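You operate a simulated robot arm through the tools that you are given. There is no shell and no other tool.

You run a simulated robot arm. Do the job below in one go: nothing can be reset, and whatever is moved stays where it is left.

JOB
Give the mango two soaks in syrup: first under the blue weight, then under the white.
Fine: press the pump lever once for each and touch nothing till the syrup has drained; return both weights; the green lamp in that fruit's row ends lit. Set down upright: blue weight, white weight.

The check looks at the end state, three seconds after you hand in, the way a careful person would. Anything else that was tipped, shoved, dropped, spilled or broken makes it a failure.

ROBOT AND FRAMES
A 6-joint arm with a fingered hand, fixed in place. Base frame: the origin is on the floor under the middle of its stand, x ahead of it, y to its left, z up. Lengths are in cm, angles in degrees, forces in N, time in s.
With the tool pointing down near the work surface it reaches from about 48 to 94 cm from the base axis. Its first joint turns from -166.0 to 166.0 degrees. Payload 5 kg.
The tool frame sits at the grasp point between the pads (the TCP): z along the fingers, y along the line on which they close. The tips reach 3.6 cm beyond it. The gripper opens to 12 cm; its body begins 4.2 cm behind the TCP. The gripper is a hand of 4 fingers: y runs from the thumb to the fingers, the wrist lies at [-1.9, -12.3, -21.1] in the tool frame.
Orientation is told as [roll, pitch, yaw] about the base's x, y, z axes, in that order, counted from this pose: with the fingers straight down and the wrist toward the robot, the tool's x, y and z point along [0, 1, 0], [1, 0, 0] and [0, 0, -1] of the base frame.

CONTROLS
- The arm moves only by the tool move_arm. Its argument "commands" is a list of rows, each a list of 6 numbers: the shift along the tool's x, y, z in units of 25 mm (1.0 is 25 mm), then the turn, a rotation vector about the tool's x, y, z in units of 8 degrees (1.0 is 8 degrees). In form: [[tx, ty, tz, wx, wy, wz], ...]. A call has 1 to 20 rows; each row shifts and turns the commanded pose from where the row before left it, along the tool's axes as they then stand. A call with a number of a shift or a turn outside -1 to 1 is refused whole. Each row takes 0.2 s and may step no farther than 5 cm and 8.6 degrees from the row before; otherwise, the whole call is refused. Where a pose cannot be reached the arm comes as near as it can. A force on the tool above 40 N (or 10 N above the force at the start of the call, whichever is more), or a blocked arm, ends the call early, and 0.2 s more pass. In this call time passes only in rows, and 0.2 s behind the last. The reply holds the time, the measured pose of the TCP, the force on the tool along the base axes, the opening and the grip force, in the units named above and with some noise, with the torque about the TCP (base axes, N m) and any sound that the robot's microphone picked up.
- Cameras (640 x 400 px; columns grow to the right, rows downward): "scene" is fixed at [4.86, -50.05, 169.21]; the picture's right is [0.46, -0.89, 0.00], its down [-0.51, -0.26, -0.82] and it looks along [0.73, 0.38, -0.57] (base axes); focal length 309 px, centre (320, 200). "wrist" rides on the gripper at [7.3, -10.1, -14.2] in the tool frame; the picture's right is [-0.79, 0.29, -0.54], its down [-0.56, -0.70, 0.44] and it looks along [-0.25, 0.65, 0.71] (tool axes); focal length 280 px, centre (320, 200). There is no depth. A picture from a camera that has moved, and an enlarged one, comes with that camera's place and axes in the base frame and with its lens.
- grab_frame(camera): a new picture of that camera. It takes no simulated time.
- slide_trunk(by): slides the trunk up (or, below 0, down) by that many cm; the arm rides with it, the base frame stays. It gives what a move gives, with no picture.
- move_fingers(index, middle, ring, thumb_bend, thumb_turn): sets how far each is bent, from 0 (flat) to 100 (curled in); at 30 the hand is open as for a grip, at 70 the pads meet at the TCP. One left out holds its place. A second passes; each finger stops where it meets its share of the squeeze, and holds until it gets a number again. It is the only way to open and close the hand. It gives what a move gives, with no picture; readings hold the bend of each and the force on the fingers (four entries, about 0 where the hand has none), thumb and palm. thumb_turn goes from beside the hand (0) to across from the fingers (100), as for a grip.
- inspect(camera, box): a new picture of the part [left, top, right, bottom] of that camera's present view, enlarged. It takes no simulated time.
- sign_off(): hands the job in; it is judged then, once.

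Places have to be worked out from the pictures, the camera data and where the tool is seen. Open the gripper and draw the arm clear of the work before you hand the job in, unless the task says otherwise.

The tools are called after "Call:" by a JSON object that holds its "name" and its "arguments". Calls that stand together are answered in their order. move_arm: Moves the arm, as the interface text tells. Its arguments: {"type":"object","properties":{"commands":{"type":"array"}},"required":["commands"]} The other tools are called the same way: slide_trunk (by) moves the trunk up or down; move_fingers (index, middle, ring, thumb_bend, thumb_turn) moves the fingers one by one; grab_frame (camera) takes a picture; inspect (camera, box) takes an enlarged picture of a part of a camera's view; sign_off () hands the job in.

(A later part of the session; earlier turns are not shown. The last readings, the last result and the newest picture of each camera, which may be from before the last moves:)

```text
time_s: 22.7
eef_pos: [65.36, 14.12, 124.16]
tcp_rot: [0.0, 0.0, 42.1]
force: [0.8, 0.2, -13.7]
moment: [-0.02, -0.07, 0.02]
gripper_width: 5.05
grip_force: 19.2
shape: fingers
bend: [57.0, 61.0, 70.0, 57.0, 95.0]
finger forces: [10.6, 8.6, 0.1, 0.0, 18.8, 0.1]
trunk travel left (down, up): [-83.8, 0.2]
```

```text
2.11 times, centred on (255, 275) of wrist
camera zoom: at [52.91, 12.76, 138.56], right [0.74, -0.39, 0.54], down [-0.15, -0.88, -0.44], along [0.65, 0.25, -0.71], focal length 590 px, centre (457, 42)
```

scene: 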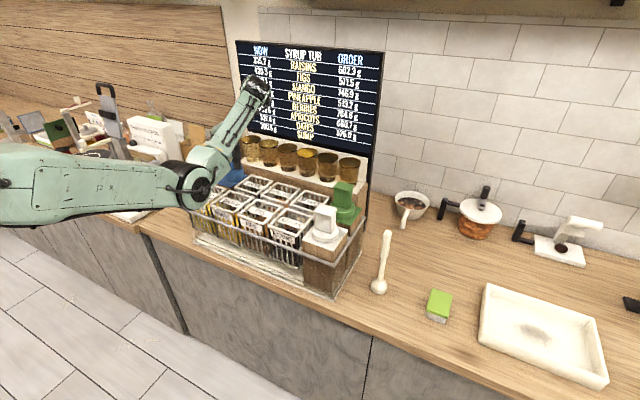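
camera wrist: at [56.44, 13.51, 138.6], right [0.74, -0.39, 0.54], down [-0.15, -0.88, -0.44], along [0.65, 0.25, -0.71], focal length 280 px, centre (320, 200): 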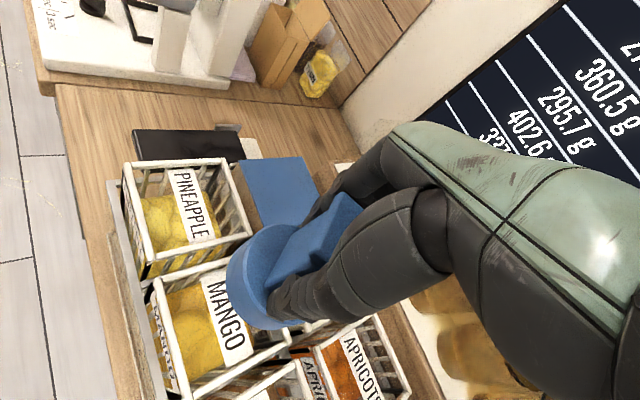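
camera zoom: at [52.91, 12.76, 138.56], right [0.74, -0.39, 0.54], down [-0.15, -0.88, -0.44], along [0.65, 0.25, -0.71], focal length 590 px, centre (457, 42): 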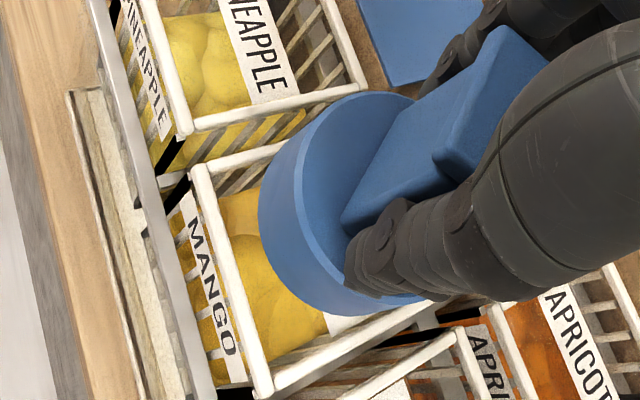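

The weight hangs level but its axis appears roughly 0.9 cm nearer the robot than the TCP, so I correct by (+1.0, −0.3) and lower 2.5 cm to compare it with the rim at closer range.

Call:
{"name": "move_arm", "arguments": {"commands": [[-0.18, 0.11, 0, 0, 0, 0], [-0.18, 0.11, 0, 0, 0, 0], [0, 0, 0.33, 0, 0, 0], [0, 0, 0.33, 0, 0, 0], [0, 0, 0.33, 0, 0, 0], [0, 0, 0, 0, 0, 0]]}}

Call:
{"name": "inspect", "arguments": {"camera": "scene", "box": [205, 140, 275, 220]}}

Call:
{"name": "inspect", "arguments": {"camera": "wrist", "box": [130, 180, 380, 370]}}

```text
time_s: 24.1
eef_pos: [66.46, 13.71, 121.75]
tcp_rot: [0.0, 0.1, 42.0]
force: [0.0, 0.2, -13.6]
moment: [0.0, -0.1, 0.0]
gripper_width: 5.06
grip_force: 19.0
shape: fingers
bend: [57.0, 61.0, 70.0, 57.0, 95.0]
finger forces: [10.5, 8.6, 0.0, 0.0, 18.7, 0.1]
trunk travel left (down, up): [-83.8, 0.2]
```

```text
5.00 times, centred on (240, 180) of scene
camera zoom: at [4.86, -50.05, 169.21], right [0.46, -0.89, 0.0], down [-0.51, -0.26, -0.82], along [0.73, 0.38, -0.57], focal length 1543 px, centre (720, 300)
```

zoom: 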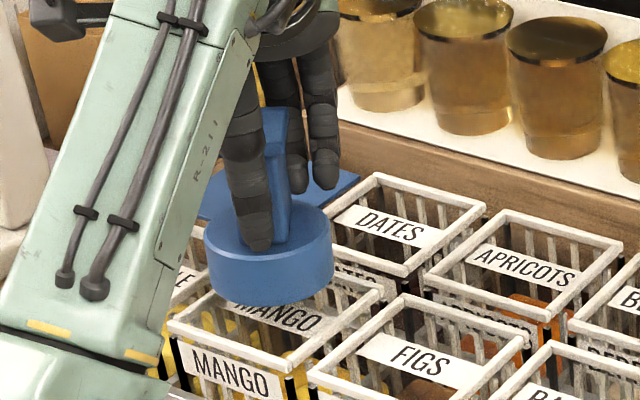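

```text
2.11 times, centred on (255, 275) of wrist
camera zoom: at [54.05, 12.39, 136.09], right [0.74, -0.39, 0.54], down [-0.15, -0.88, -0.44], along [0.65, 0.25, -0.71], focal length 590 px, centre (457, 42)
```

zoom: 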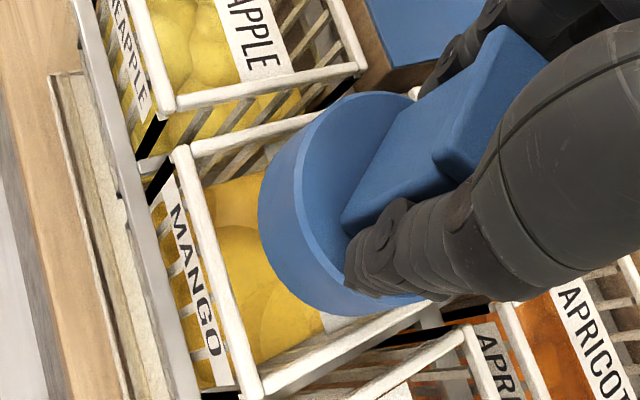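

Scene view now shows the weight nearly centred (about 0.2 cm right). I nudge (−0.1, +0.2) and lower 2 cm.

Call:
{"name": "move_arm", "arguments": {"commands": [[0.086, 0.024, 0, 0, 0, 0], [0, 0, 0.27, 0, 0, 0], [0, 0, 0.27, 0, 0, 0], [0, 0, 0.26, 0, 0, 0], [0, 0, 0, 0, 0, 0]]}}

Call:
{"name": "inspect", "arguments": {"camera": "scene", "box": [205, 140, 275, 220]}}

Call:
{"name": "inspect", "arguments": {"camera": "wrist", "box": [130, 180, 380, 370]}}

```text
time_s: 25.3
eef_pos: [66.41, 13.82, 119.77]
tcp_rot: [0.0, 0.0, 41.9]
force: [0.2, 0.0, -13.4]
moment: [-0.04, -0.1, 0.0]
gripper_width: 5.06
grip_force: 18.5
shape: fingers
bend: [57.0, 61.0, 70.0, 57.0, 95.0]
finger forces: [10.5, 8.6, 0.0, 0.1, 18.5, 0.0]
trunk travel left (down, up): [-83.8, 0.2]
```

```text
5.00 times, centred on (240, 180) of scene
camera zoom: at [4.86, -50.05, 169.21], right [0.46, -0.89, 0.0], down [-0.51, -0.26, -0.82], along [0.73, 0.38, -0.57], focal length 1543 px, centre (720, 300)
```

zoom: 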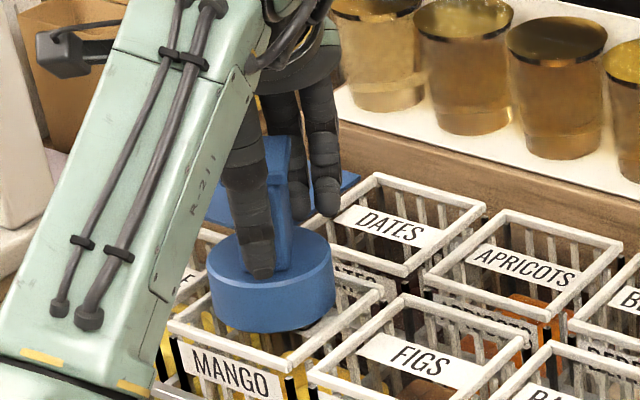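

```text
2.11 times, centred on (255, 275) of wrist
camera zoom: at [53.92, 12.53, 134.08], right [0.74, -0.39, 0.54], down [-0.15, -0.88, -0.44], along [0.65, 0.25, -0.71], focal length 590 px, centre (457, 42)
```

zoom: 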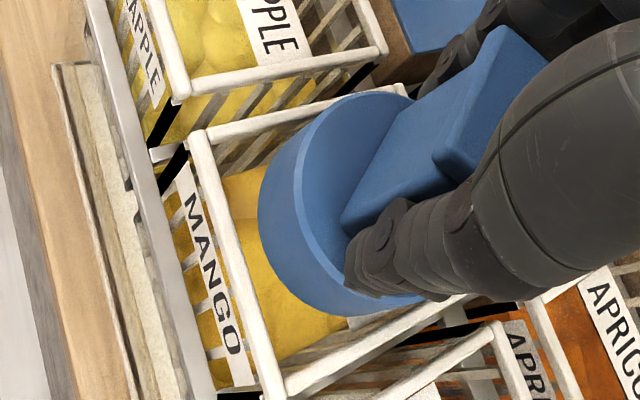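

Alignment looks right, with about 1 cm to go before the rim. I lower in small steps watching for the load to transfer.

Call:
{"name": "move_arm", "arguments": {"commands": [[0, 0, 0.12, 0, 0, 0], [0, 0, 0.12, 0, 0, 0], [0, 0, 0.06, 0, 0, 0], [0, 0, 0, 0, 0, 0]]}}

Call:
{"name": "inspect", "arguments": {"camera": "scene", "box": [205, 140, 275, 220]}}

Call:
{"name": "inspect", "arguments": {"camera": "wrist", "box": [130, 180, 380, 370]}}

```text
time_s: 26.3
eef_pos: [66.35, 13.86, 119.03]
tcp_rot: [0.0, 0.0, 42.0]
force: [1.2, 0.5, -12.7]
moment: [-0.01, -0.15, 0.0]
gripper_width: 5.06
grip_force: 18.9
shape: fingers
bend: [57.0, 61.0, 70.0, 57.0, 95.0]
finger forces: [10.5, 8.7, 0.0, 0.0, 18.8, 0.0]
trunk travel left (down, up): [-83.8, 0.2]
```

```text
5.00 times, centred on (240, 180) of scene
camera zoom: at [4.86, -50.05, 169.21], right [0.46, -0.89, 0.0], down [-0.51, -0.26, -0.82], along [0.73, 0.38, -0.57], focal length 1543 px, centre (720, 300)
```

zoom: 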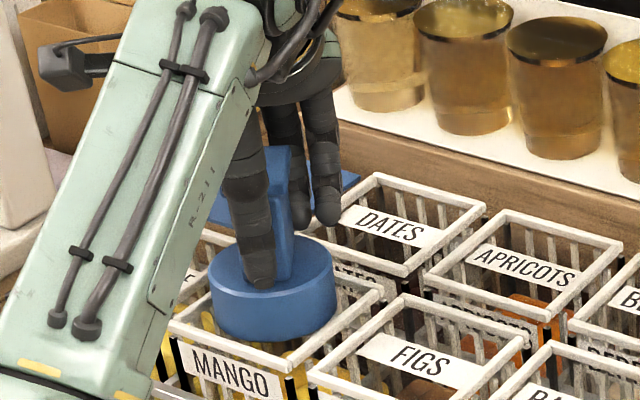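

```text
2.11 times, centred on (255, 275) of wrist
camera zoom: at [53.88, 12.57, 133.34], right [0.74, -0.39, 0.54], down [-0.15, -0.88, -0.44], along [0.65, 0.25, -0.71], focal length 590 px, centre (457, 42)
```

zoom: 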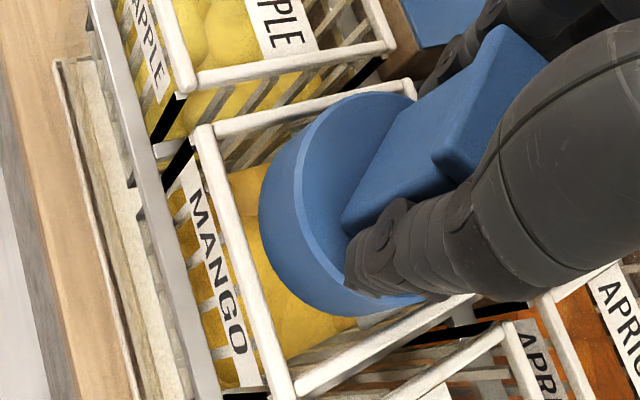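

Only a slight change in load so far, and the weight's axis fits at about (65.6, 14.2) against rim centre (65.4, 14.1). I continue down gently.

Call:
{"name": "move_arm", "arguments": {"commands": [[0, 0, 0.1, 0, 0, 0], [0, 0, 0.1, 0, 0, 0], [0, 0, 0, 0, 0, 0]]}}

```text
time_s: 27.1
eef_pos: [66.22, 13.93, 118.51]
tcp_rot: [0.0, -0.1, 42.0]
force: [-0.8, 0.8, -6.9]
moment: [0.04, -0.27, 0.06]
gripper_width: 5.04
grip_force: 20.6
shape: fingers
bend: [57.0, 61.0, 70.0, 57.0, 95.0]
finger forces: [10.6, 9.5, 0.1, 0.0, 19.6, 0.0]
trunk travel left (down, up): [-83.8, 0.2]
```

Contact: load fell to −6.9 N at z 118.5, matching the rim height. A touch lower to hand over the full weight, then I look.

Call:
{"name": "move_arm", "arguments": {"commands": [[0, 0, 0.06, 0, 0, 0], [0, 0, 0.06, 0, 0, 0], [0, 0, 0, 0, 0, 0]]}}

Call:
{"name": "inspect", "arguments": {"camera": "scene", "box": [205, 140, 275, 220]}}

Call:
{"name": "inspect", "arguments": {"camera": "wrist", "box": [130, 180, 380, 370]}}

```text
time_s: 27.9
eef_pos: [66.21, 13.89, 118.3]
tcp_rot: [0.0, -0.1, 42.0]
force: [-0.7, 1.0, -6.1]
moment: [0.08, -0.29, 0.01]
gripper_width: 5.08
grip_force: 20.2
shape: fingers
bend: [57.0, 61.0, 70.0, 57.0, 95.0]
finger forces: [10.6, 9.6, 0.0, 0.0, 19.8, 0.0]
trunk travel left (down, up): [-83.8, 0.2]
```

```text
5.00 times, centred on (240, 180) of scene
camera zoom: at [4.86, -50.05, 169.21], right [0.46, -0.89, 0.0], down [-0.51, -0.26, -0.82], along [0.73, 0.38, -0.57], focal length 1543 px, centre (720, 300)
```

zoom: 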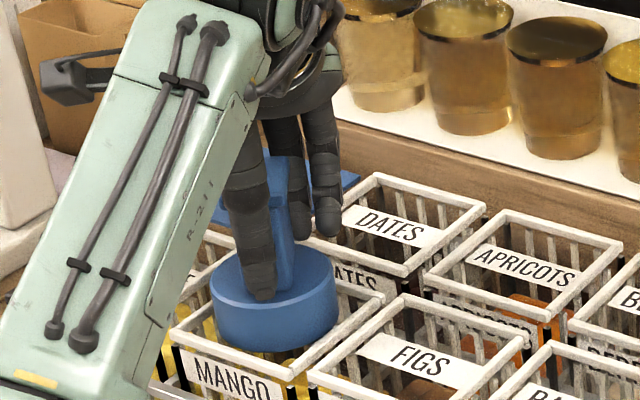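

```text
2.11 times, centred on (255, 275) of wrist
camera zoom: at [53.77, 12.6, 132.56], right [0.74, -0.39, 0.54], down [-0.14, -0.88, -0.44], along [0.65, 0.25, -0.71], focal length 590 px, centre (457, 42)
```

zoom: 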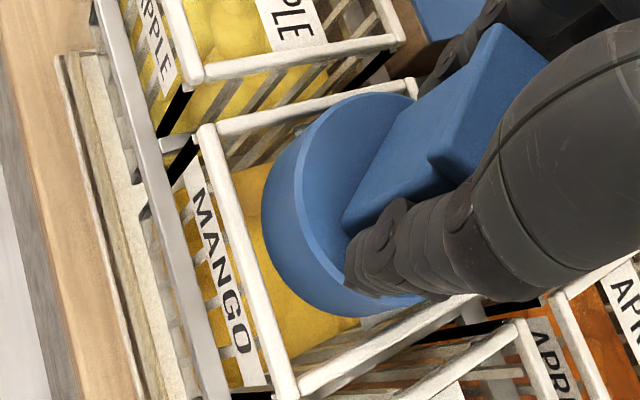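

The basket rim itself sinks a little under the load, so it is sprung. I keep lowering slowly until the hand carries nothing.

Call:
{"name": "move_arm", "arguments": {"commands": [[0, 0, 0.1, 0, 0, 0], [0, 0, 0.1, 0, 0, 0], [0, 0, 0, 0, 0, 0]]}}

```text
time_s: 28.7
eef_pos: [66.16, 13.95, 117.76]
tcp_rot: [-0.1, -0.2, 41.9]
force: [-2.0, 2.4, -4.8]
moment: [0.05, -0.27, 0.04]
gripper_width: 5.05
grip_force: 20.5
shape: fingers
bend: [57.0, 61.0, 70.0, 57.0, 95.0]
finger forces: [10.5, 9.3, 0.0, 0.0, 20.5, 0.0]
trunk travel left (down, up): [-83.8, 0.2]
```

Load −4.8 N, still going down with the basket. I continue in the same small steps.

Call:
{"name": "move_arm", "arguments": {"commands": [[0, 0, 0.1, 0, 0, 0], [0, 0, 0.1, 0, 0, 0], [0, 0, 0.1, 0, 0, 0], [0, 0, 0, 0, 0, 0]]}}

Call:
{"name": "inspect", "arguments": {"camera": "scene", "box": [205, 140, 275, 220]}}

Call:
{"name": "inspect", "arguments": {"camera": "wrist", "box": [130, 180, 380, 370]}}

```text
time_s: 29.7
eef_pos: [66.13, 13.86, 117.13]
tcp_rot: [-0.1, 0.0, 42.0]
force: [0.7, 1.7, -2.0]
moment: [0.12, -0.39, 0.02]
gripper_width: 5.06
grip_force: 21.5
shape: fingers
bend: [57.0, 61.0, 70.0, 57.0, 95.0]
finger forces: [11.0, 10.2, 0.0, 0.1, 21.3, 0.1]
trunk travel left (down, up): [-83.8, 0.2]
```

```text
5.00 times, centred on (240, 180) of scene
camera zoom: at [4.86, -50.05, 169.21], right [0.46, -0.89, 0.0], down [-0.51, -0.26, -0.82], along [0.73, 0.38, -0.57], focal length 1543 px, centre (720, 300)
```

zoom: 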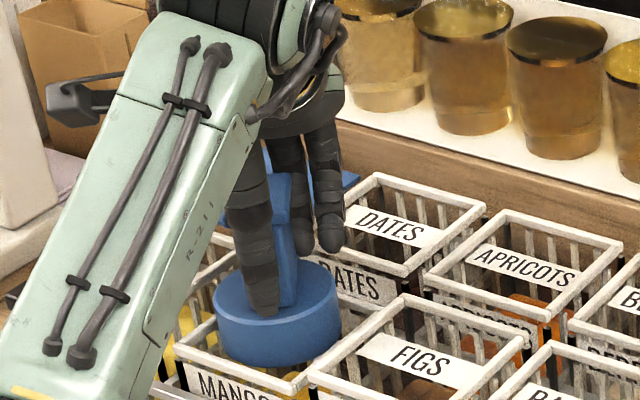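

```text
2.11 times, centred on (255, 275) of wrist
camera zoom: at [53.73, 12.59, 131.31], right [0.74, -0.39, 0.54], down [-0.14, -0.88, -0.44], along [0.65, 0.25, -0.71], focal length 590 px, centre (457, 42)
```

zoom: 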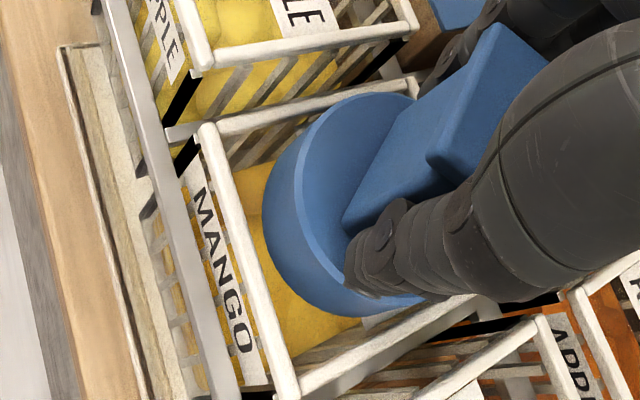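

The basket follows down and the remaining load is only −2 N. One more small lowering to null it.

Call:
{"name": "move_arm", "arguments": {"commands": [[0, 0, 0.08, 0, 0, 0], [0, 0, 0.08, 0, 0, 0], [0, 0, 0, 0, 0, 0], [0, 0, 0, 0, 0, 0]]}}

```text
time_s: 30.7
eef_pos: [66.08, 13.88, 116.58]
tcp_rot: [0.0, -0.1, 42.0]
force: [0.2, 1.9, 0.0]
moment: [0.21, -0.49, 0.01]
gripper_width: 5.06
grip_force: 21.6
shape: fingers
bend: [57.0, 61.0, 70.0, 57.0, 95.0]
finger forces: [11.3, 11.1, 0.0, 0.0, 21.3, 0.0]
trunk travel left (down, up): [-83.8, 0.2]
```

The hand now carries 0 N; the weight rests on the mango basket. I open the fingers part-way to release it.

Call:
{"name": "move_fingers", "arguments": {"index": 42, "middle": 42, "ring": 42, "thumb_bend": 42}}

Call:
{"name": "inspect", "arguments": {"camera": "scene", "box": [205, 140, 275, 220]}}

Call:
{"name": "inspect", "arguments": {"camera": "wrist", "box": [130, 120, 420, 390]}}

```text
time_s: 31.7
eef_pos: [66.19, 13.88, 116.73]
tcp_rot: [0.0, 0.0, 42.0]
force: [-0.3, 0.3, 0.3]
moment: [0.04, -0.01, 0.04]
gripper_width: 8.78
grip_force: 0.1
shape: fingers
bend: [42.0, 42.0, 42.0, 42.0, 97.0]
finger forces: [0.0, 0.1, 0.1, 0.0, 0.1, 0.0]
trunk travel left (down, up): [-83.8, 0.2]
```

```text
5.00 times, centred on (240, 180) of scene
camera zoom: at [4.86, -50.05, 169.21], right [0.46, -0.89, 0.0], down [-0.51, -0.26, -0.82], along [0.73, 0.38, -0.57], focal length 1543 px, centre (720, 300)
```

zoom: 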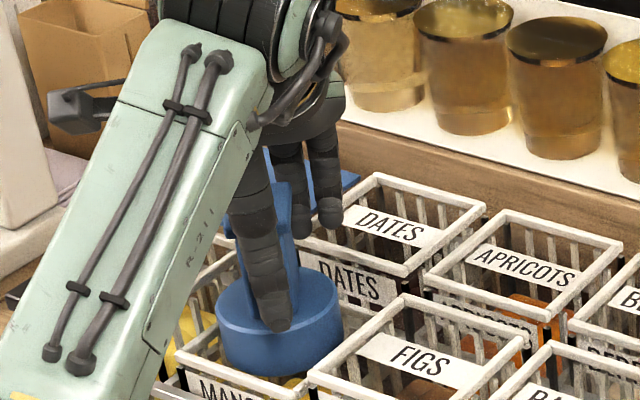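

```text
1.48 times, centred on (275, 255) of wrist
camera zoom: at [53.67, 12.54, 130.93], right [0.74, -0.39, 0.54], down [-0.14, -0.88, -0.44], along [0.66, 0.25, -0.71], focal length 415 px, centre (387, 118)
```

zoom: 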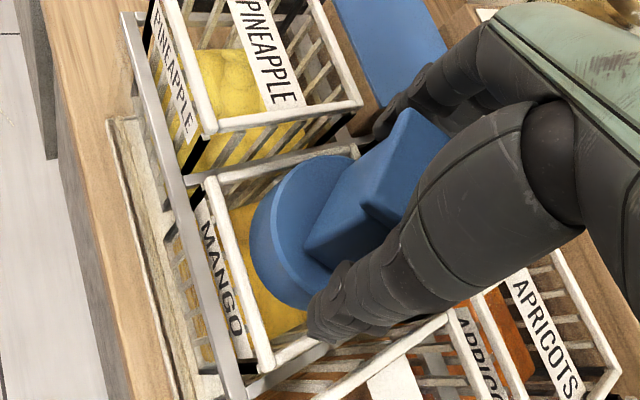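

The weight stands upright on the basket. I open wider for clearance before lifting off.

Call:
{"name": "move_fingers", "arguments": {"index": 30, "middle": 30, "ring": 30, "thumb_bend": 30}}

Call:
{"name": "move_arm", "arguments": {"commands": [[0, 0, -0.4, 0, 0, 0], [0, 0, -0.4, 0, 0, 0], [0, 0, -0.4, 0, 0, 0], [0, 0, -0.4, 0, 0, 0], [0, 0, -0.4, 0, 0, 0], [0, 0, 0, 0, 0, 0]]}}

Call:
{"name": "grab_frame", "arguments": {"camera": "wrist"}}

Call:
{"name": "grab_frame", "arguments": {"camera": "scene"}}

```text
time_s: 32.7
eef_pos: [66.14, 13.9, 116.66]
tcp_rot: [0.0, -0.2, 42.0]
force: [1.0, -0.6, -0.3]
moment: [0.02, 0.02, -0.03]
gripper_width: 12.3
grip_force: 0.0
shape: fingers
bend: [30.0, 30.0, 30.0, 30.0, 97.0]
finger forces: [0.0, 0.0, 0.0, 0.0, 0.1, 0.0]
trunk travel left (down, up): [-83.8, 0.2]
```

```text
time_s: 34.1
eef_pos: [66.11, 13.98, 121.52]
tcp_rot: [0.0, -0.1, 42.0]
force: [-0.9, 0.2, 0.2]
moment: [0.0, 0.0, 0.0]
gripper_width: 12.28
grip_force: 0.0
shape: fingers
bend: [30.0, 30.0, 30.0, 30.0, 97.0]
finger forces: [0.1, 0.0, 0.0, 0.0, 0.1, 0.0]
trunk travel left (down, up): [-83.8, 0.2]
```

```text
taken
camera wrist: at [53.66, 12.57, 135.95], right [0.74, -0.39, 0.54], down [-0.14, -0.88, -0.44], along [0.65, 0.25, -0.71], focal length 280 px, centre (320, 200)
```

wrist: 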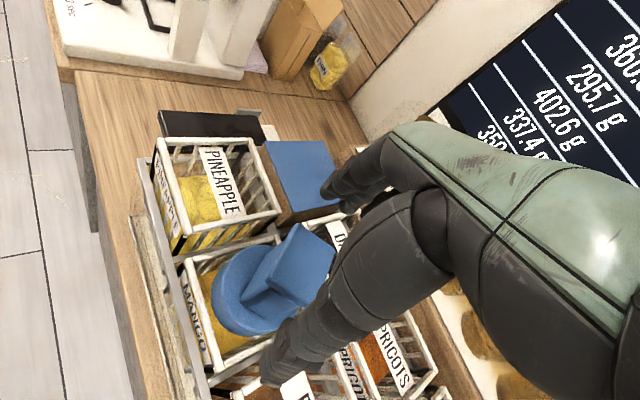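

```text
taken
```

scene: 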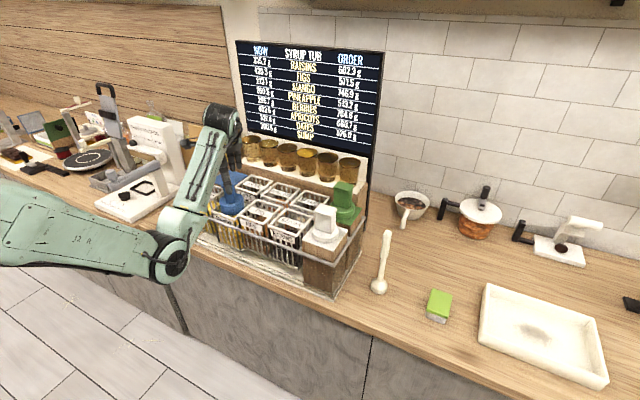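

The blue weight sits on the mango and the hand is clear. Now I rise above its cap, turn the hand back to yaw 0 and travel left to above the lever paddle.

Call:
{"name": "move_arm", "arguments": {"commands": [[0, 0, -0.8, 0, 0, 0], [0, 0, -0.9, 0, 0, 0], [0, 0, 0, 0, 0, 1], [0, 0, 0, 0, 0, 1], [0, 0, 0, 0, 0, 1], [0, 0, 0, 0, 0, 1], [0, 0, 0, 0, 0, 1], [0, 0, 0, 0, 0, 0.25], [0, 0, 0, 0, 0, 0]]}}

Call:
{"name": "grab_frame", "arguments": {"camera": "wrist"}}

Call:
{"name": "inspect", "arguments": {"camera": "scene", "box": [170, 100, 330, 240]}}

```text
time_s: 36.1
eef_pos: [66.08, 13.94, 125.89]
tcp_rot: [0.1, -0.1, -0.1]
force: [-0.2, -0.5, -0.1]
moment: [-0.01, 0.0, 0.0]
gripper_width: 12.31
grip_force: 0.1
shape: fingers
bend: [30.0, 30.0, 30.0, 30.0, 97.0]
finger forces: [0.1, 0.0, 0.0, 0.0, 0.1, 0.1]
trunk travel left (down, up): [-83.8, 0.2]
```

```text
taken
camera wrist: at [55.93, 21.2, 140.23], right [0.29, -0.79, 0.54], down [-0.7, -0.56, -0.44], along [0.65, -0.25, -0.71], focal length 280 px, centre (320, 200)
```

wrist: 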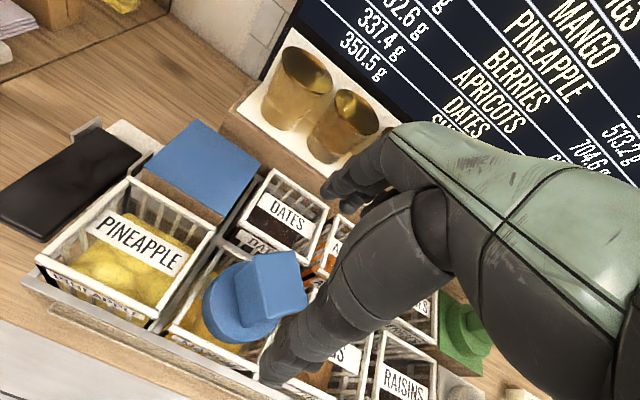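

```text
2.86 times, centred on (250, 170) of scene
camera zoom: at [4.86, -50.05, 169.21], right [0.46, -0.89, 0.0], down [-0.51, -0.26, -0.82], along [0.73, 0.38, -0.57], focal length 882 px, centre (520, 286)
```

zoom: 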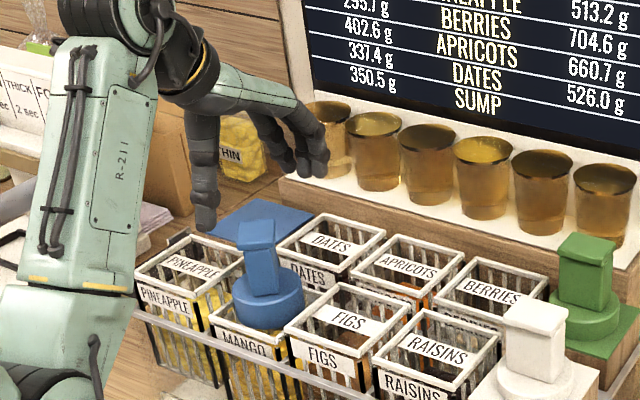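

Weight is upright and the mango basket sits lower than its neighbours. I now travel to above the lever paddle at about (66, 37.4).

Call:
{"name": "move_arm", "arguments": {"commands": [[0.94, 0, 0, 0, 0, 0], [0.94, 0, 0, 0, 0, 0], [0.94, 0, 0, 0, 0, 0], [0.94, 0, 0, 0, 0, 0], [0.94, 0, 0, 0, 0, 0], [0.94, 0, 0, 0, 0, 0], [0.94, 0, 0, 0, 0, 0], [0.94, 0, 0, 0, 0, 0], [0.94, 0, 0, 0, 0, 0], [0.94, 0, 0, 0, 0, 0], [0, 0, 0, 0, 0, 0]]}}

Call:
{"name": "move_fingers", "arguments": {"index": 70, "middle": 70, "ring": 70, "thumb_bend": 70}}

Call:
{"name": "grab_frame", "arguments": {"camera": "wrist"}}

Call:
{"name": "inspect", "arguments": {"camera": "scene", "box": [130, 100, 290, 240]}}

```text
time_s: 38.5
eef_pos: [66.1, 37.42, 125.94]
tcp_rot: [0.0, 0.0, 0.0]
force: [0.3, 0.6, 0.4]
moment: [0.0, 0.05, 0.0]
gripper_width: 12.32
grip_force: 0.1
shape: fingers
bend: [30.0, 30.0, 30.0, 30.0, 97.0]
finger forces: [0.0, 0.0, 0.1, 0.0, 0.0, 0.1]
trunk travel left (down, up): [-83.8, 0.2]
```

```text
time_s: 39.5
eef_pos: [66.11, 37.49, 125.94]
tcp_rot: [0.0, -0.1, -0.1]
force: [0.3, -0.4, -0.9]
moment: [0.03, 0.01, 0.01]
gripper_width: 0.58
grip_force: 0.0
shape: fingers
bend: [70.0, 70.0, 70.0, 70.0, 97.0]
finger forces: [0.0, 0.0, 0.1, 0.0, 0.1, 0.0]
trunk travel left (down, up): [-83.8, 0.2]
```

```text
taken
camera wrist: at [55.93, 44.77, 140.23], right [0.29, -0.79, 0.54], down [-0.7, -0.56, -0.44], along [0.65, -0.25, -0.71], focal length 280 px, centre (320, 200)
```

wrist: 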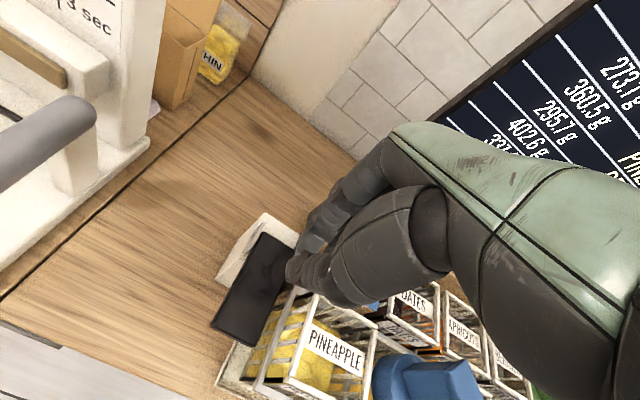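

```text
2.86 times, centred on (210, 170) of scene
camera zoom: at [4.86, -50.05, 169.21], right [0.46, -0.89, 0.0], down [-0.51, -0.26, -0.82], along [0.73, 0.38, -0.57], focal length 882 px, centre (634, 286)
```

zoom: 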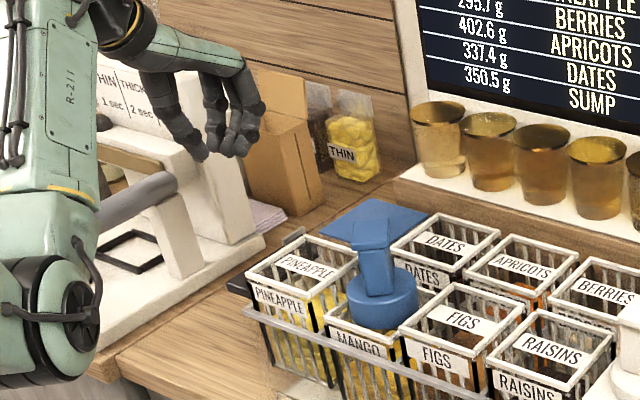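

The pinched fingertips are above the paddle (TCP (66.1, 37.5)). I shift 0.5 cm right and lower to just above the paddle with the arm.

Call:
{"name": "move_arm", "arguments": {"commands": [[-0.2, -0.2, 0.6, 0, 0, 0], [0, 0, 0.9, 0, 0, 0], [0, 0, 0.9, 0, 0, 0], [0, 0, 0.9, 0, 0, 0], [0, 0, 0.9, 0, 0, 0], [0, 0, 0.9, 0, 0, 0], [0, 0, 0, 0, 0, 0]]}}

Call:
{"name": "grab_frame", "arguments": {"camera": "wrist"}}

Call:
{"name": "inspect", "arguments": {"camera": "scene", "box": [130, 100, 290, 240]}}

```text
time_s: 41.1
eef_pos: [65.71, 36.96, 113.1]
tcp_rot: [0.1, -0.1, 0.1]
force: [-0.9, 0.4, 0.6]
moment: [-0.01, 0.0, -0.01]
gripper_width: 0.56
grip_force: 0.0
shape: fingers
bend: [70.0, 70.0, 70.0, 70.0, 97.0]
finger forces: [0.1, 0.1, 0.1, 0.1, 0.0, 0.0]
trunk travel left (down, up): [-83.8, 0.2]
```

```text
taken
camera wrist: at [55.46, 44.16, 127.53], right [0.29, -0.79, 0.54], down [-0.7, -0.56, -0.44], along [0.65, -0.25, -0.71], focal length 280 px, centre (320, 200)
```

wrist: 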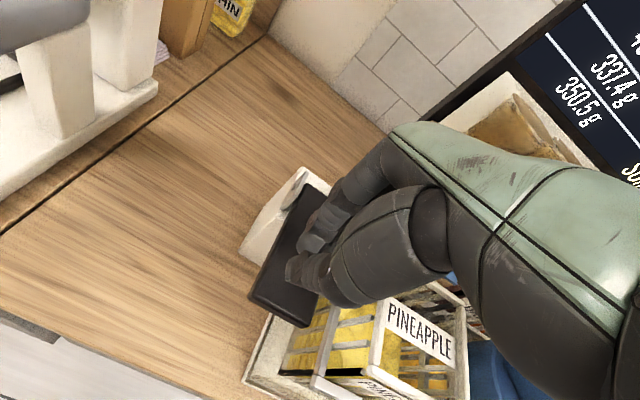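

```text
2.86 times, centred on (210, 170) of scene
camera zoom: at [4.86, -50.05, 169.21], right [0.46, -0.89, 0.0], down [-0.51, -0.26, -0.82], along [0.73, 0.38, -0.57], focal length 882 px, centre (634, 286)
```

zoom: 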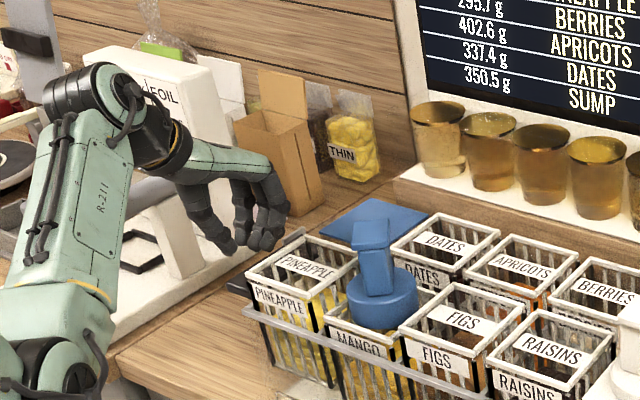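

Fingertips hover over the paddle, clear of the pineapple basket. I lower carefully until contact.

Call:
{"name": "move_arm", "arguments": {"commands": [[0, 0, 0.4, 0, 0, 0], [0, 0, 0.4, 0, 0, 0], [0, 0, 0.4, 0, 0, 0], [0, 0, 0, 0, 0, 0]]}}

Call:
{"name": "inspect", "arguments": {"camera": "wrist", "box": [180, 150, 460, 380]}}

Call:
{"name": "inspect", "arguments": {"camera": "scene", "box": [150, 140, 250, 220]}}

```text
time_s: 42.1
eef_pos: [65.74, 36.84, 110.3]
tcp_rot: [0.1, -0.1, -0.1]
force: [0.3, 0.0, -0.2]
moment: [0.01, 0.02, -0.03]
gripper_width: 0.58
grip_force: 0.1
shape: fingers
bend: [70.0, 70.0, 70.0, 70.0, 97.0]
finger forces: [0.0, 0.0, 0.1, 0.0, 0.1, 0.0]
trunk travel left (down, up): [-83.8, 0.2]
```

```text
1.74 times, centred on (320, 265) of wrist
camera zoom: at [55.5, 44.16, 124.48], right [0.29, -0.79, 0.54], down [-0.7, -0.56, -0.44], along [0.65, -0.25, -0.71], focal length 488 px, centre (320, 87)
```

zoom: 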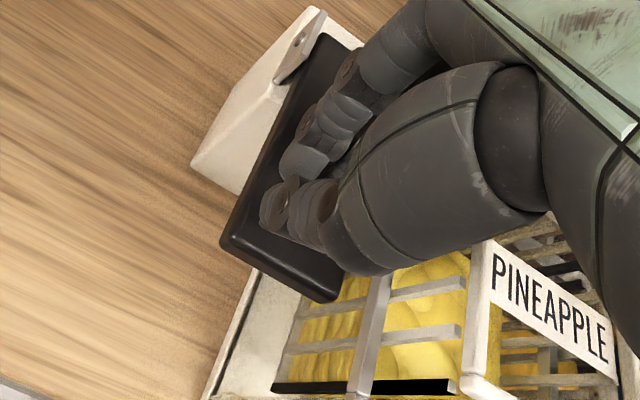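

```text
5.00 times, centred on (200, 180) of scene
camera zoom: at [4.86, -50.05, 169.21], right [0.46, -0.89, 0.0], down [-0.51, -0.26, -0.82], along [0.73, 0.38, -0.57], focal length 1543 px, centre (920, 300)
```

zoom: 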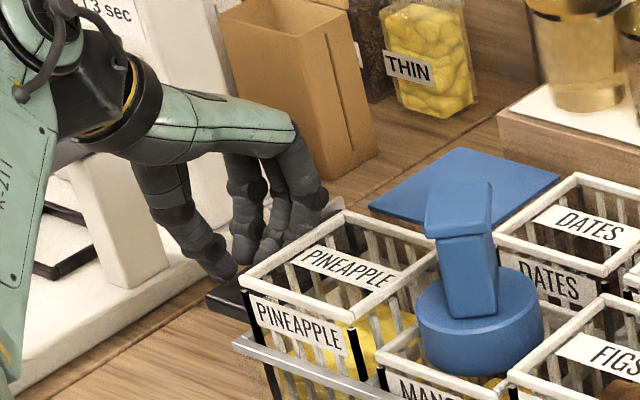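

Nearly touching. I now press down smoothly, about 4 cm of commanded travel, relying on the force stop.

Call:
{"name": "move_arm", "arguments": {"commands": [[0, 0, 0.3, 0, 0, 0], [0, 0, 0.3, 0, 0, 0], [0, 0, 0.3, 0, 0, 0], [0, 0, 0.3, 0, 0, 0], [0, 0, 0.3, 0, 0, 0]]}}

Call:
{"name": "inspect", "arguments": {"camera": "wrist", "box": [180, 150, 460, 380]}}

Call:
{"name": "inspect", "arguments": {"camera": "scene", "box": [150, 30, 400, 240]}}

```text
time_s: 43.3
eef_pos: [65.64, 36.86, 106.7]
tcp_rot: [0.3, -0.4, -0.1]
force: [0.3, 0.3, 15.4]
moment: [0.16, -0.14, -0.02]
gripper_width: 0.23
grip_force: 7.7
shape: fingers
bend: [71.0, 70.0, 70.0, 70.0, 98.0]
finger forces: [12.5, 2.3, 0.0, 0.0, 0.0, 0.0]
trunk travel left (down, up): [-83.8, 0.2]
```

```text
1.74 times, centred on (320, 265) of wrist
camera zoom: at [55.31, 44.1, 121.02], right [0.29, -0.79, 0.54], down [-0.7, -0.56, -0.45], along [0.66, -0.25, -0.71], focal length 488 px, centre (320, 87)
```

zoom: 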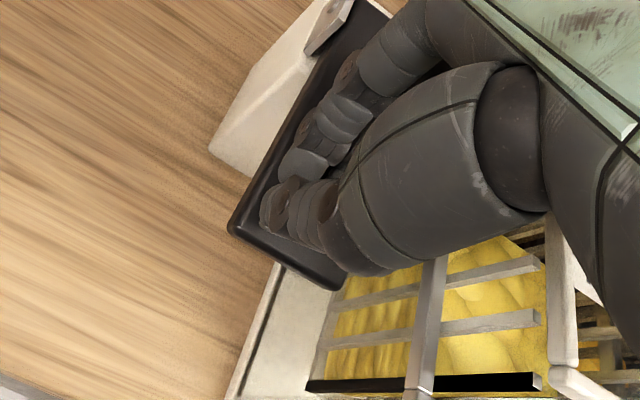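

```text
1.90 times, centred on (275, 135) of scene
camera zoom: at [4.86, -50.05, 169.21], right [0.46, -0.89, 0.0], down [-0.51, -0.26, -0.82], along [0.73, 0.38, -0.57], focal length 588 px, centre (406, 324)
```

zoom: 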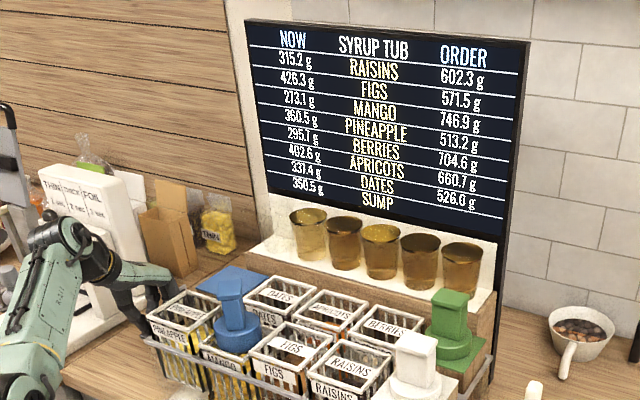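

Force is 15 N and the paddle is going down. I check the glasses row and the lever closely before going on.

Call:
{"name": "inspect", "arguments": {"camera": "scene", "box": [230, 130, 370, 200]}}

Call:
{"name": "inspect", "arguments": {"camera": "scene", "box": [150, 140, 260, 230]}}

```text
4.57 times, centred on (300, 165) of scene
camera zoom: at [4.86, -50.05, 169.21], right [0.46, -0.89, 0.0], down [-0.51, -0.26, -0.82], along [0.73, 0.38, -0.57], focal length 1410 px, centre (411, 360)
```

zoom: 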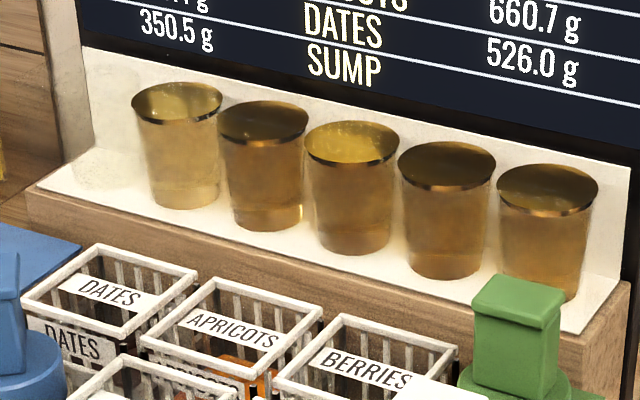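

```text
4.44 times, centred on (205, 185) of scene
camera zoom: at [4.86, -50.05, 169.21], right [0.46, -0.89, 0.0], down [-0.51, -0.26, -0.82], along [0.73, 0.38, -0.57], focal length 1371 px, centre (831, 267)
```

zoom: 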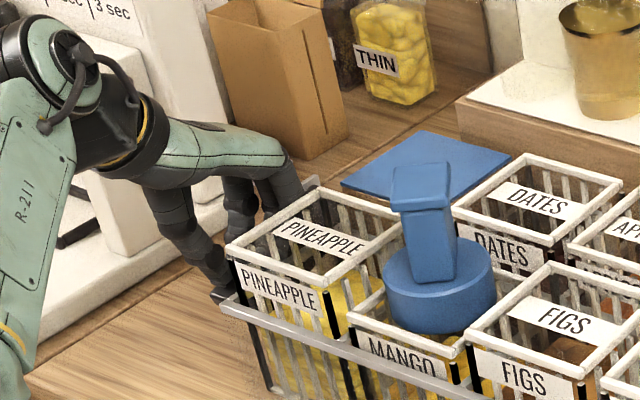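

The leftmost glass has been used up, so the pump stroke has registered. I release the lever straight up once and then touch nothing while the syrup drains.

Call:
{"name": "move_arm", "arguments": {"commands": [[0, 0, -0.8, 0, 0, 0], [0, 0, -0.9, 0, 0, 0], [0, 0, -0.9, 0, 0, 0], [0, 0, -0.9, 0, 0, 0], [0, 0, -0.9, 0, 0, 0], [0, 0, 0, 0, 0, 0]]}}

Call:
{"name": "inspect", "arguments": {"camera": "scene", "box": [170, 30, 400, 300]}}

Call:
{"name": "inspect", "arguments": {"camera": "scene", "box": [180, 140, 360, 290]}}

```text
time_s: 44.7
eef_pos: [65.64, 36.96, 117.29]
tcp_rot: [0.0, 0.0, 0.1]
force: [-0.3, -0.3, -0.7]
moment: [0.01, 0.03, -0.02]
gripper_width: 0.52
grip_force: 0.1
shape: fingers
bend: [70.0, 70.0, 70.0, 70.0, 98.0]
finger forces: [0.0, 0.0, 0.1, 0.0, 0.1, 0.0]
trunk travel left (down, up): [-83.8, 0.2]
```

```text
1.48 times, centred on (285, 165) of scene
camera zoom: at [4.86, -50.05, 169.21], right [0.46, -0.89, 0.0], down [-0.51, -0.26, -0.82], along [0.73, 0.38, -0.57], focal length 457 px, centre (372, 252)
```

zoom: 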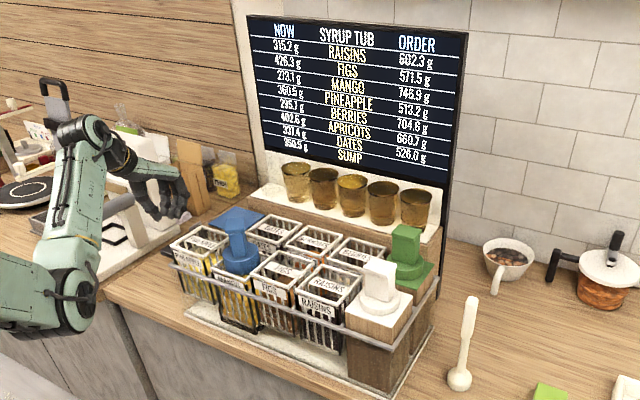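

```text
2.67 times, centred on (270, 215) of scene
camera zoom: at [4.86, -50.05, 169.21], right [0.46, -0.89, 0.0], down [-0.51, -0.26, -0.82], along [0.73, 0.38, -0.57], focal length 823 px, centre (453, 160)
```

zoom: 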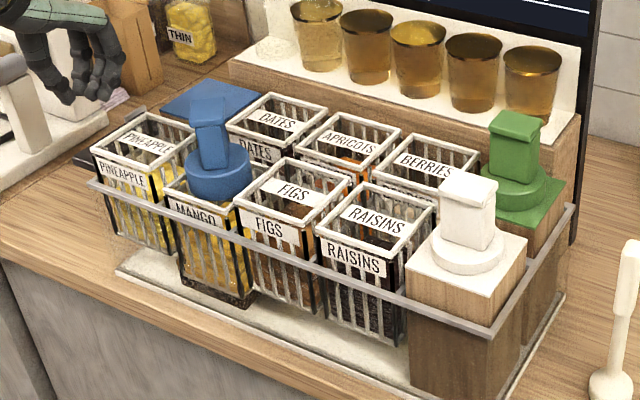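

Press done and hand is clear. I wait without touching anything, and watch the board and the tub.

Call:
{"name": "move_arm", "arguments": {"commands": [[0, 0, 0, 0, 0, 0], [0, 0, 0, 0, 0, 0], [0, 0, 0, 0, 0, 0], [0, 0, 0, 0, 0, 0], [0, 0, 0, 0, 0, 0], [0, 0, 0, 0, 0, 0], [0, 0, 0, 0, 0, 0], [0, 0, 0, 0, 0, 0], [0, 0, 0, 0, 0, 0], [0, 0, 0, 0, 0, 0]]}}

Call:
{"name": "inspect", "arguments": {"camera": "scene", "box": [180, 140, 360, 290]}}

Call:
{"name": "inspect", "arguments": {"camera": "scene", "box": [230, 30, 390, 150]}}

```text
time_s: 46.9
eef_pos: [65.73, 37.07, 117.32]
tcp_rot: [0.2, -0.1, 0.0]
force: [-0.5, -0.8, -0.1]
moment: [-0.03, -0.01, 0.02]
gripper_width: 0.54
grip_force: 0.1
shape: fingers
bend: [70.0, 70.0, 70.0, 70.0, 98.0]
finger forces: [0.1, 0.0, 0.1, 0.1, 0.0, 0.0]
trunk travel left (down, up): [-83.8, 0.2]
```

```text
2.67 times, centred on (270, 215) of scene
camera zoom: at [4.86, -50.05, 169.21], right [0.46, -0.89, 0.0], down [-0.51, -0.26, -0.82], along [0.73, 0.38, -0.57], focal length 823 px, centre (453, 160)
```

zoom: 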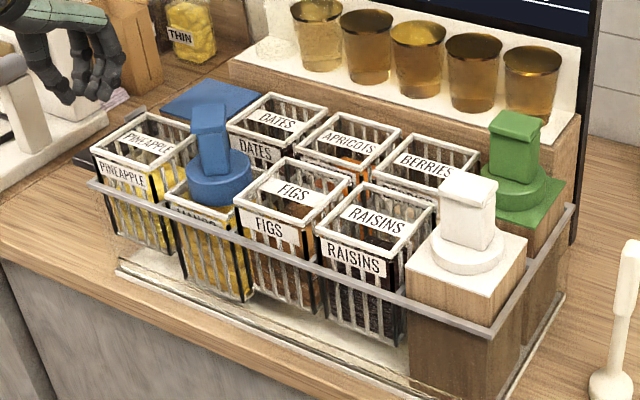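

```text
3.33 times, centred on (310, 90) of scene
camera zoom: at [4.86, -50.05, 169.21], right [0.46, -0.89, 0.0], down [-0.51, -0.26, -0.82], along [0.73, 0.38, -0.57], focal length 1028 px, centre (353, 567)
```

zoom: 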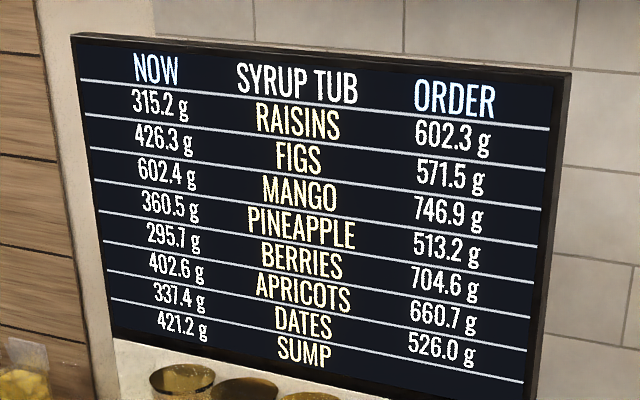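

Mango now reads 602.4 g and the sump 421.2 g; it may still be changing. I keep waiting until the numbers settle.

Call:
{"name": "move_arm", "arguments": {"commands": [[0, 0, 0, 0, 0, 0], [0, 0, 0, 0, 0, 0], [0, 0, 0, 0, 0, 0], [0, 0, 0, 0, 0, 0], [0, 0, 0, 0, 0, 0], [0, 0, 0, 0, 0, 0], [0, 0, 0, 0, 0, 0], [0, 0, 0, 0, 0, 0], [0, 0, 0, 0, 0, 0], [0, 0, 0, 0, 0, 0], [0, 0, 0, 0, 0, 0], [0, 0, 0, 0, 0, 0], [0, 0, 0, 0, 0, 0], [0, 0, 0, 0, 0, 0], [0, 0, 0, 0, 0, 0]]}}

Call:
{"name": "inspect", "arguments": {"camera": "scene", "box": [180, 140, 360, 290]}}

Call:
{"name": "inspect", "arguments": {"camera": "scene", "box": [230, 30, 390, 150]}}

```text
time_s: 50.1
eef_pos: [65.76, 36.9, 117.29]
tcp_rot: [0.1, 0.0, -0.1]
force: [0.0, 0.4, 0.4]
moment: [-0.03, 0.01, 0.03]
gripper_width: 0.56
grip_force: 0.0
shape: fingers
bend: [70.0, 70.0, 70.0, 70.0, 98.0]
finger forces: [0.1, 0.1, 0.1, 0.1, 0.1, 0.0]
trunk travel left (down, up): [-83.8, 0.2]
```

```text
2.67 times, centred on (270, 215) of scene
camera zoom: at [4.86, -50.05, 169.21], right [0.46, -0.89, 0.0], down [-0.51, -0.26, -0.82], along [0.73, 0.38, -0.57], focal length 823 px, centre (453, 160)
```

zoom: 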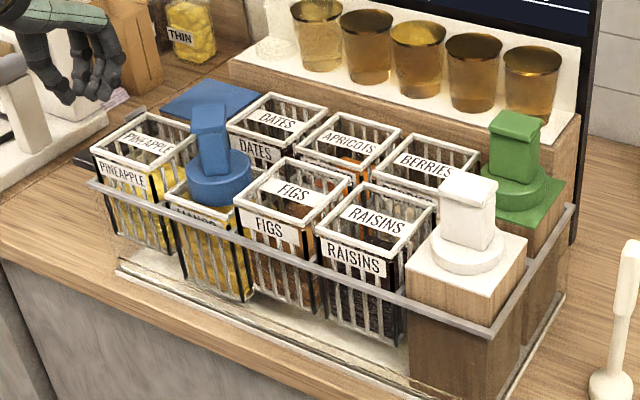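

```text
3.33 times, centred on (310, 90) of scene
camera zoom: at [4.86, -50.05, 169.21], right [0.46, -0.89, 0.0], down [-0.51, -0.26, -0.82], along [0.73, 0.38, -0.57], focal length 1028 px, centre (353, 567)
```

zoom: 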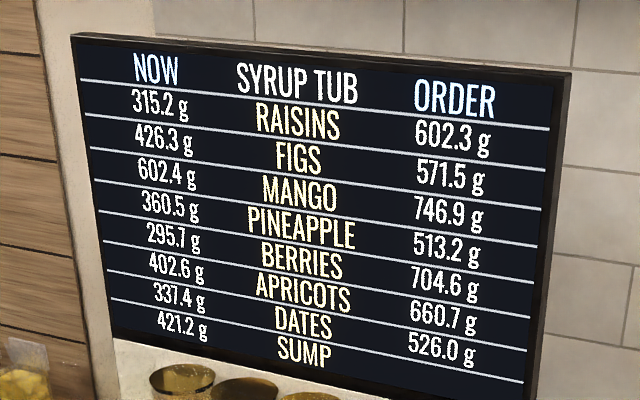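

The readings have settled (mango 602.4 g, sump 421.2 g), so the first soak has drained. I open the hand, rise and return above the blue weight on the mango.

Call:
{"name": "move_arm", "arguments": {"commands": [[0, 0, -0.9, 0, 0, 0], [0, 0, -0.9, 0, 0, 0], [0, 0, -0.9, 0, 0, 0], [0, 0, -0.8, 0, 0, 0], [0, 0, 0, 0, 0, 0]]}}

Call:
{"name": "move_fingers", "arguments": {"index": 30, "middle": 30, "ring": 30, "thumb_bend": 30}}

Call:
{"name": "move_arm", "arguments": {"commands": [[-0.9, 0, 0, 0, 0, 0], [-0.9, 0, 0, 0, 0, 0], [-0.9, 0, 0, 0, 0, 0], [-0.9, 0, 0, 0, 0, 0], [-0.9, 0, 0, 0, 0, 0], [-0.9, 0, 0, 0, 0, 0], [-0.9, 0, 0, 0, 0, 0], [-0.9, 0, 0, 0, 0, 0], [-0.9, 0.13, 0, 0, 0, 0], [-0.9, 0, 0, 0, 0, 0], [-0.2, 0, 0, 0, 0, 0], [0, 0, 0, 0, 0, -1], [0, 0, 0, 0, 0, -1], [0, 0, 0, 0, 0, -1], [0, 0, 0, 0, 0, -1], [0, 0, 0, 0, 0, -1], [0, 0, 0, 0, 0, -0.25], [0, 0, 0, 0, 0, 0]]}}

Call:
{"name": "inspect", "arguments": {"camera": "wrist", "box": [100, 150, 400, 390]}}

Call:
{"name": "inspect", "arguments": {"camera": "scene", "box": [190, 110, 300, 230]}}

```text
time_s: 51.3
eef_pos: [65.65, 36.83, 126.14]
tcp_rot: [0.2, 0.0, 0.0]
force: [0.3, 0.8, -0.7]
moment: [0.01, -0.01, 0.03]
gripper_width: 0.52
grip_force: 0.0
shape: fingers
bend: [70.0, 70.0, 70.0, 70.0, 98.0]
finger forces: [0.1, 0.1, 0.1, 0.0, 0.1, 0.1]
trunk travel left (down, up): [-83.8, 0.2]
```

```text
time_s: 52.3
eef_pos: [65.6, 36.85, 126.11]
tcp_rot: [0.1, -0.1, 0.0]
force: [-0.2, 1.1, -0.2]
moment: [0.0, -0.01, 0.0]
gripper_width: 12.31
grip_force: 0.1
shape: fingers
bend: [30.0, 30.0, 30.0, 30.0, 98.0]
finger forces: [0.1, 0.0, 0.1, 0.1, 0.0, 0.1]
trunk travel left (down, up): [-83.8, 0.2]
```

```text
time_s: 56.1
eef_pos: [65.88, 13.89, 126.13]
tcp_rot: [-0.1, -0.1, 42.2]
force: [0.7, -0.9, -0.3]
moment: [0.0, -0.02, 0.01]
gripper_width: 12.32
grip_force: 0.1
shape: fingers
bend: [30.0, 30.0, 30.0, 30.0, 98.0]
finger forces: [0.0, 0.0, 0.1, 0.0, 0.0, 0.1]
trunk travel left (down, up): [-83.8, 0.2]
```

```text
1.67 times, centred on (250, 270) of wrist
camera zoom: at [53.5, 12.57, 140.45], right [0.74, -0.39, 0.54], down [-0.14, -0.88, -0.44], along [0.65, 0.25, -0.71], focal length 467 px, centre (437, 83)
```

zoom: 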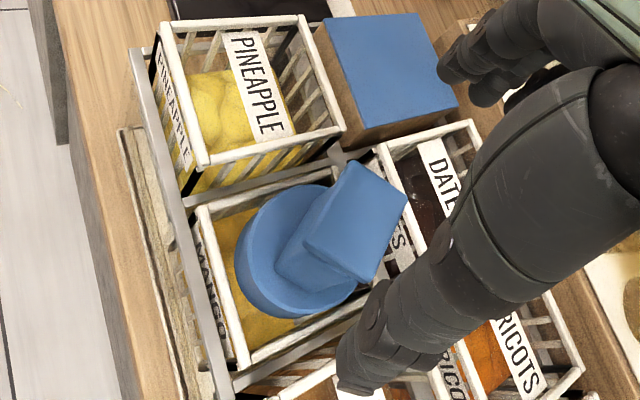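

```text
3.33 times, centred on (245, 170) of scene
camera zoom: at [4.86, -50.05, 169.21], right [0.46, -0.89, 0.0], down [-0.51, -0.26, -0.82], along [0.73, 0.38, -0.57], focal length 1028 px, centre (570, 300)
```

zoom: 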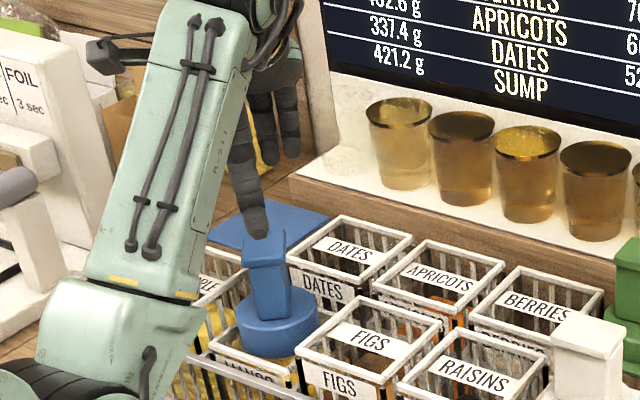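

The weight sits about 0.9 cm lower than when I set it down. I move back to the same relative grasp position (66.1, 13.9) and descend in two stages.

Call:
{"name": "move_arm", "arguments": {"commands": [[-0.054, 0.06, 0.4, 0, 0, 0], [0, 0, 0.6, 0, 0, 0], [0, 0, 0.6, 0, 0, 0], [0, 0, 0.6, 0, 0, 0], [0, 0, 0.6, 0, 0, 0], [0, 0, 0.4, 0, 0, 0], [0, 0, 0, 0, 0, 0]]}}

Call:
{"name": "inspect", "arguments": {"camera": "wrist", "box": [130, 120, 420, 390]}}

Call:
{"name": "inspect", "arguments": {"camera": "scene", "box": [190, 110, 300, 230]}}

```text
time_s: 57.7
eef_pos: [66.23, 13.91, 118.15]
tcp_rot: [0.0, -0.1, 42.0]
force: [0.5, -0.1, -0.8]
moment: [0.02, -0.05, 0.01]
gripper_width: 12.34
grip_force: 0.0
shape: fingers
bend: [30.0, 30.0, 30.0, 30.0, 98.0]
finger forces: [0.1, 0.0, 0.0, 0.0, 0.1, 0.0]
trunk travel left (down, up): [-83.8, 0.2]
```

```text
1.48 times, centred on (275, 255) of wrist
camera zoom: at [53.76, 12.61, 132.46], right [0.74, -0.39, 0.54], down [-0.14, -0.88, -0.44], along [0.66, 0.25, -0.71], focal length 415 px, centre (387, 118)
```

zoom: 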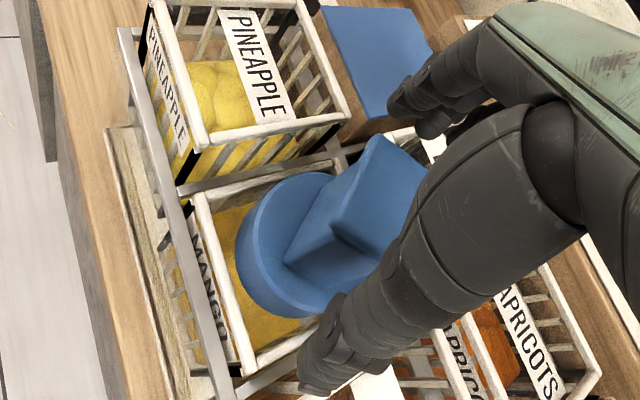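

```text
3.33 times, centred on (245, 170) of scene
camera zoom: at [4.86, -50.05, 169.21], right [0.46, -0.89, 0.0], down [-0.51, -0.26, -0.82], along [0.73, 0.38, -0.57], focal length 1028 px, centre (570, 300)
```

zoom: 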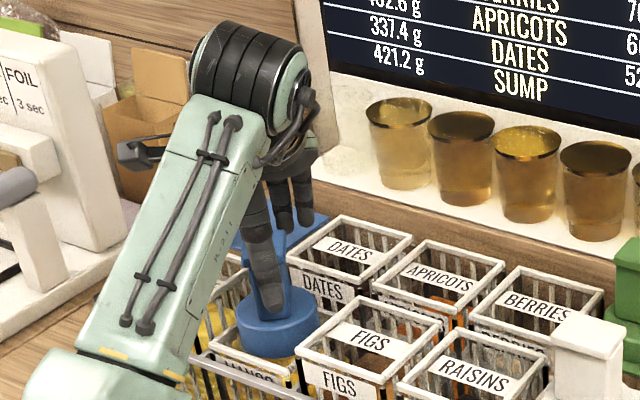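

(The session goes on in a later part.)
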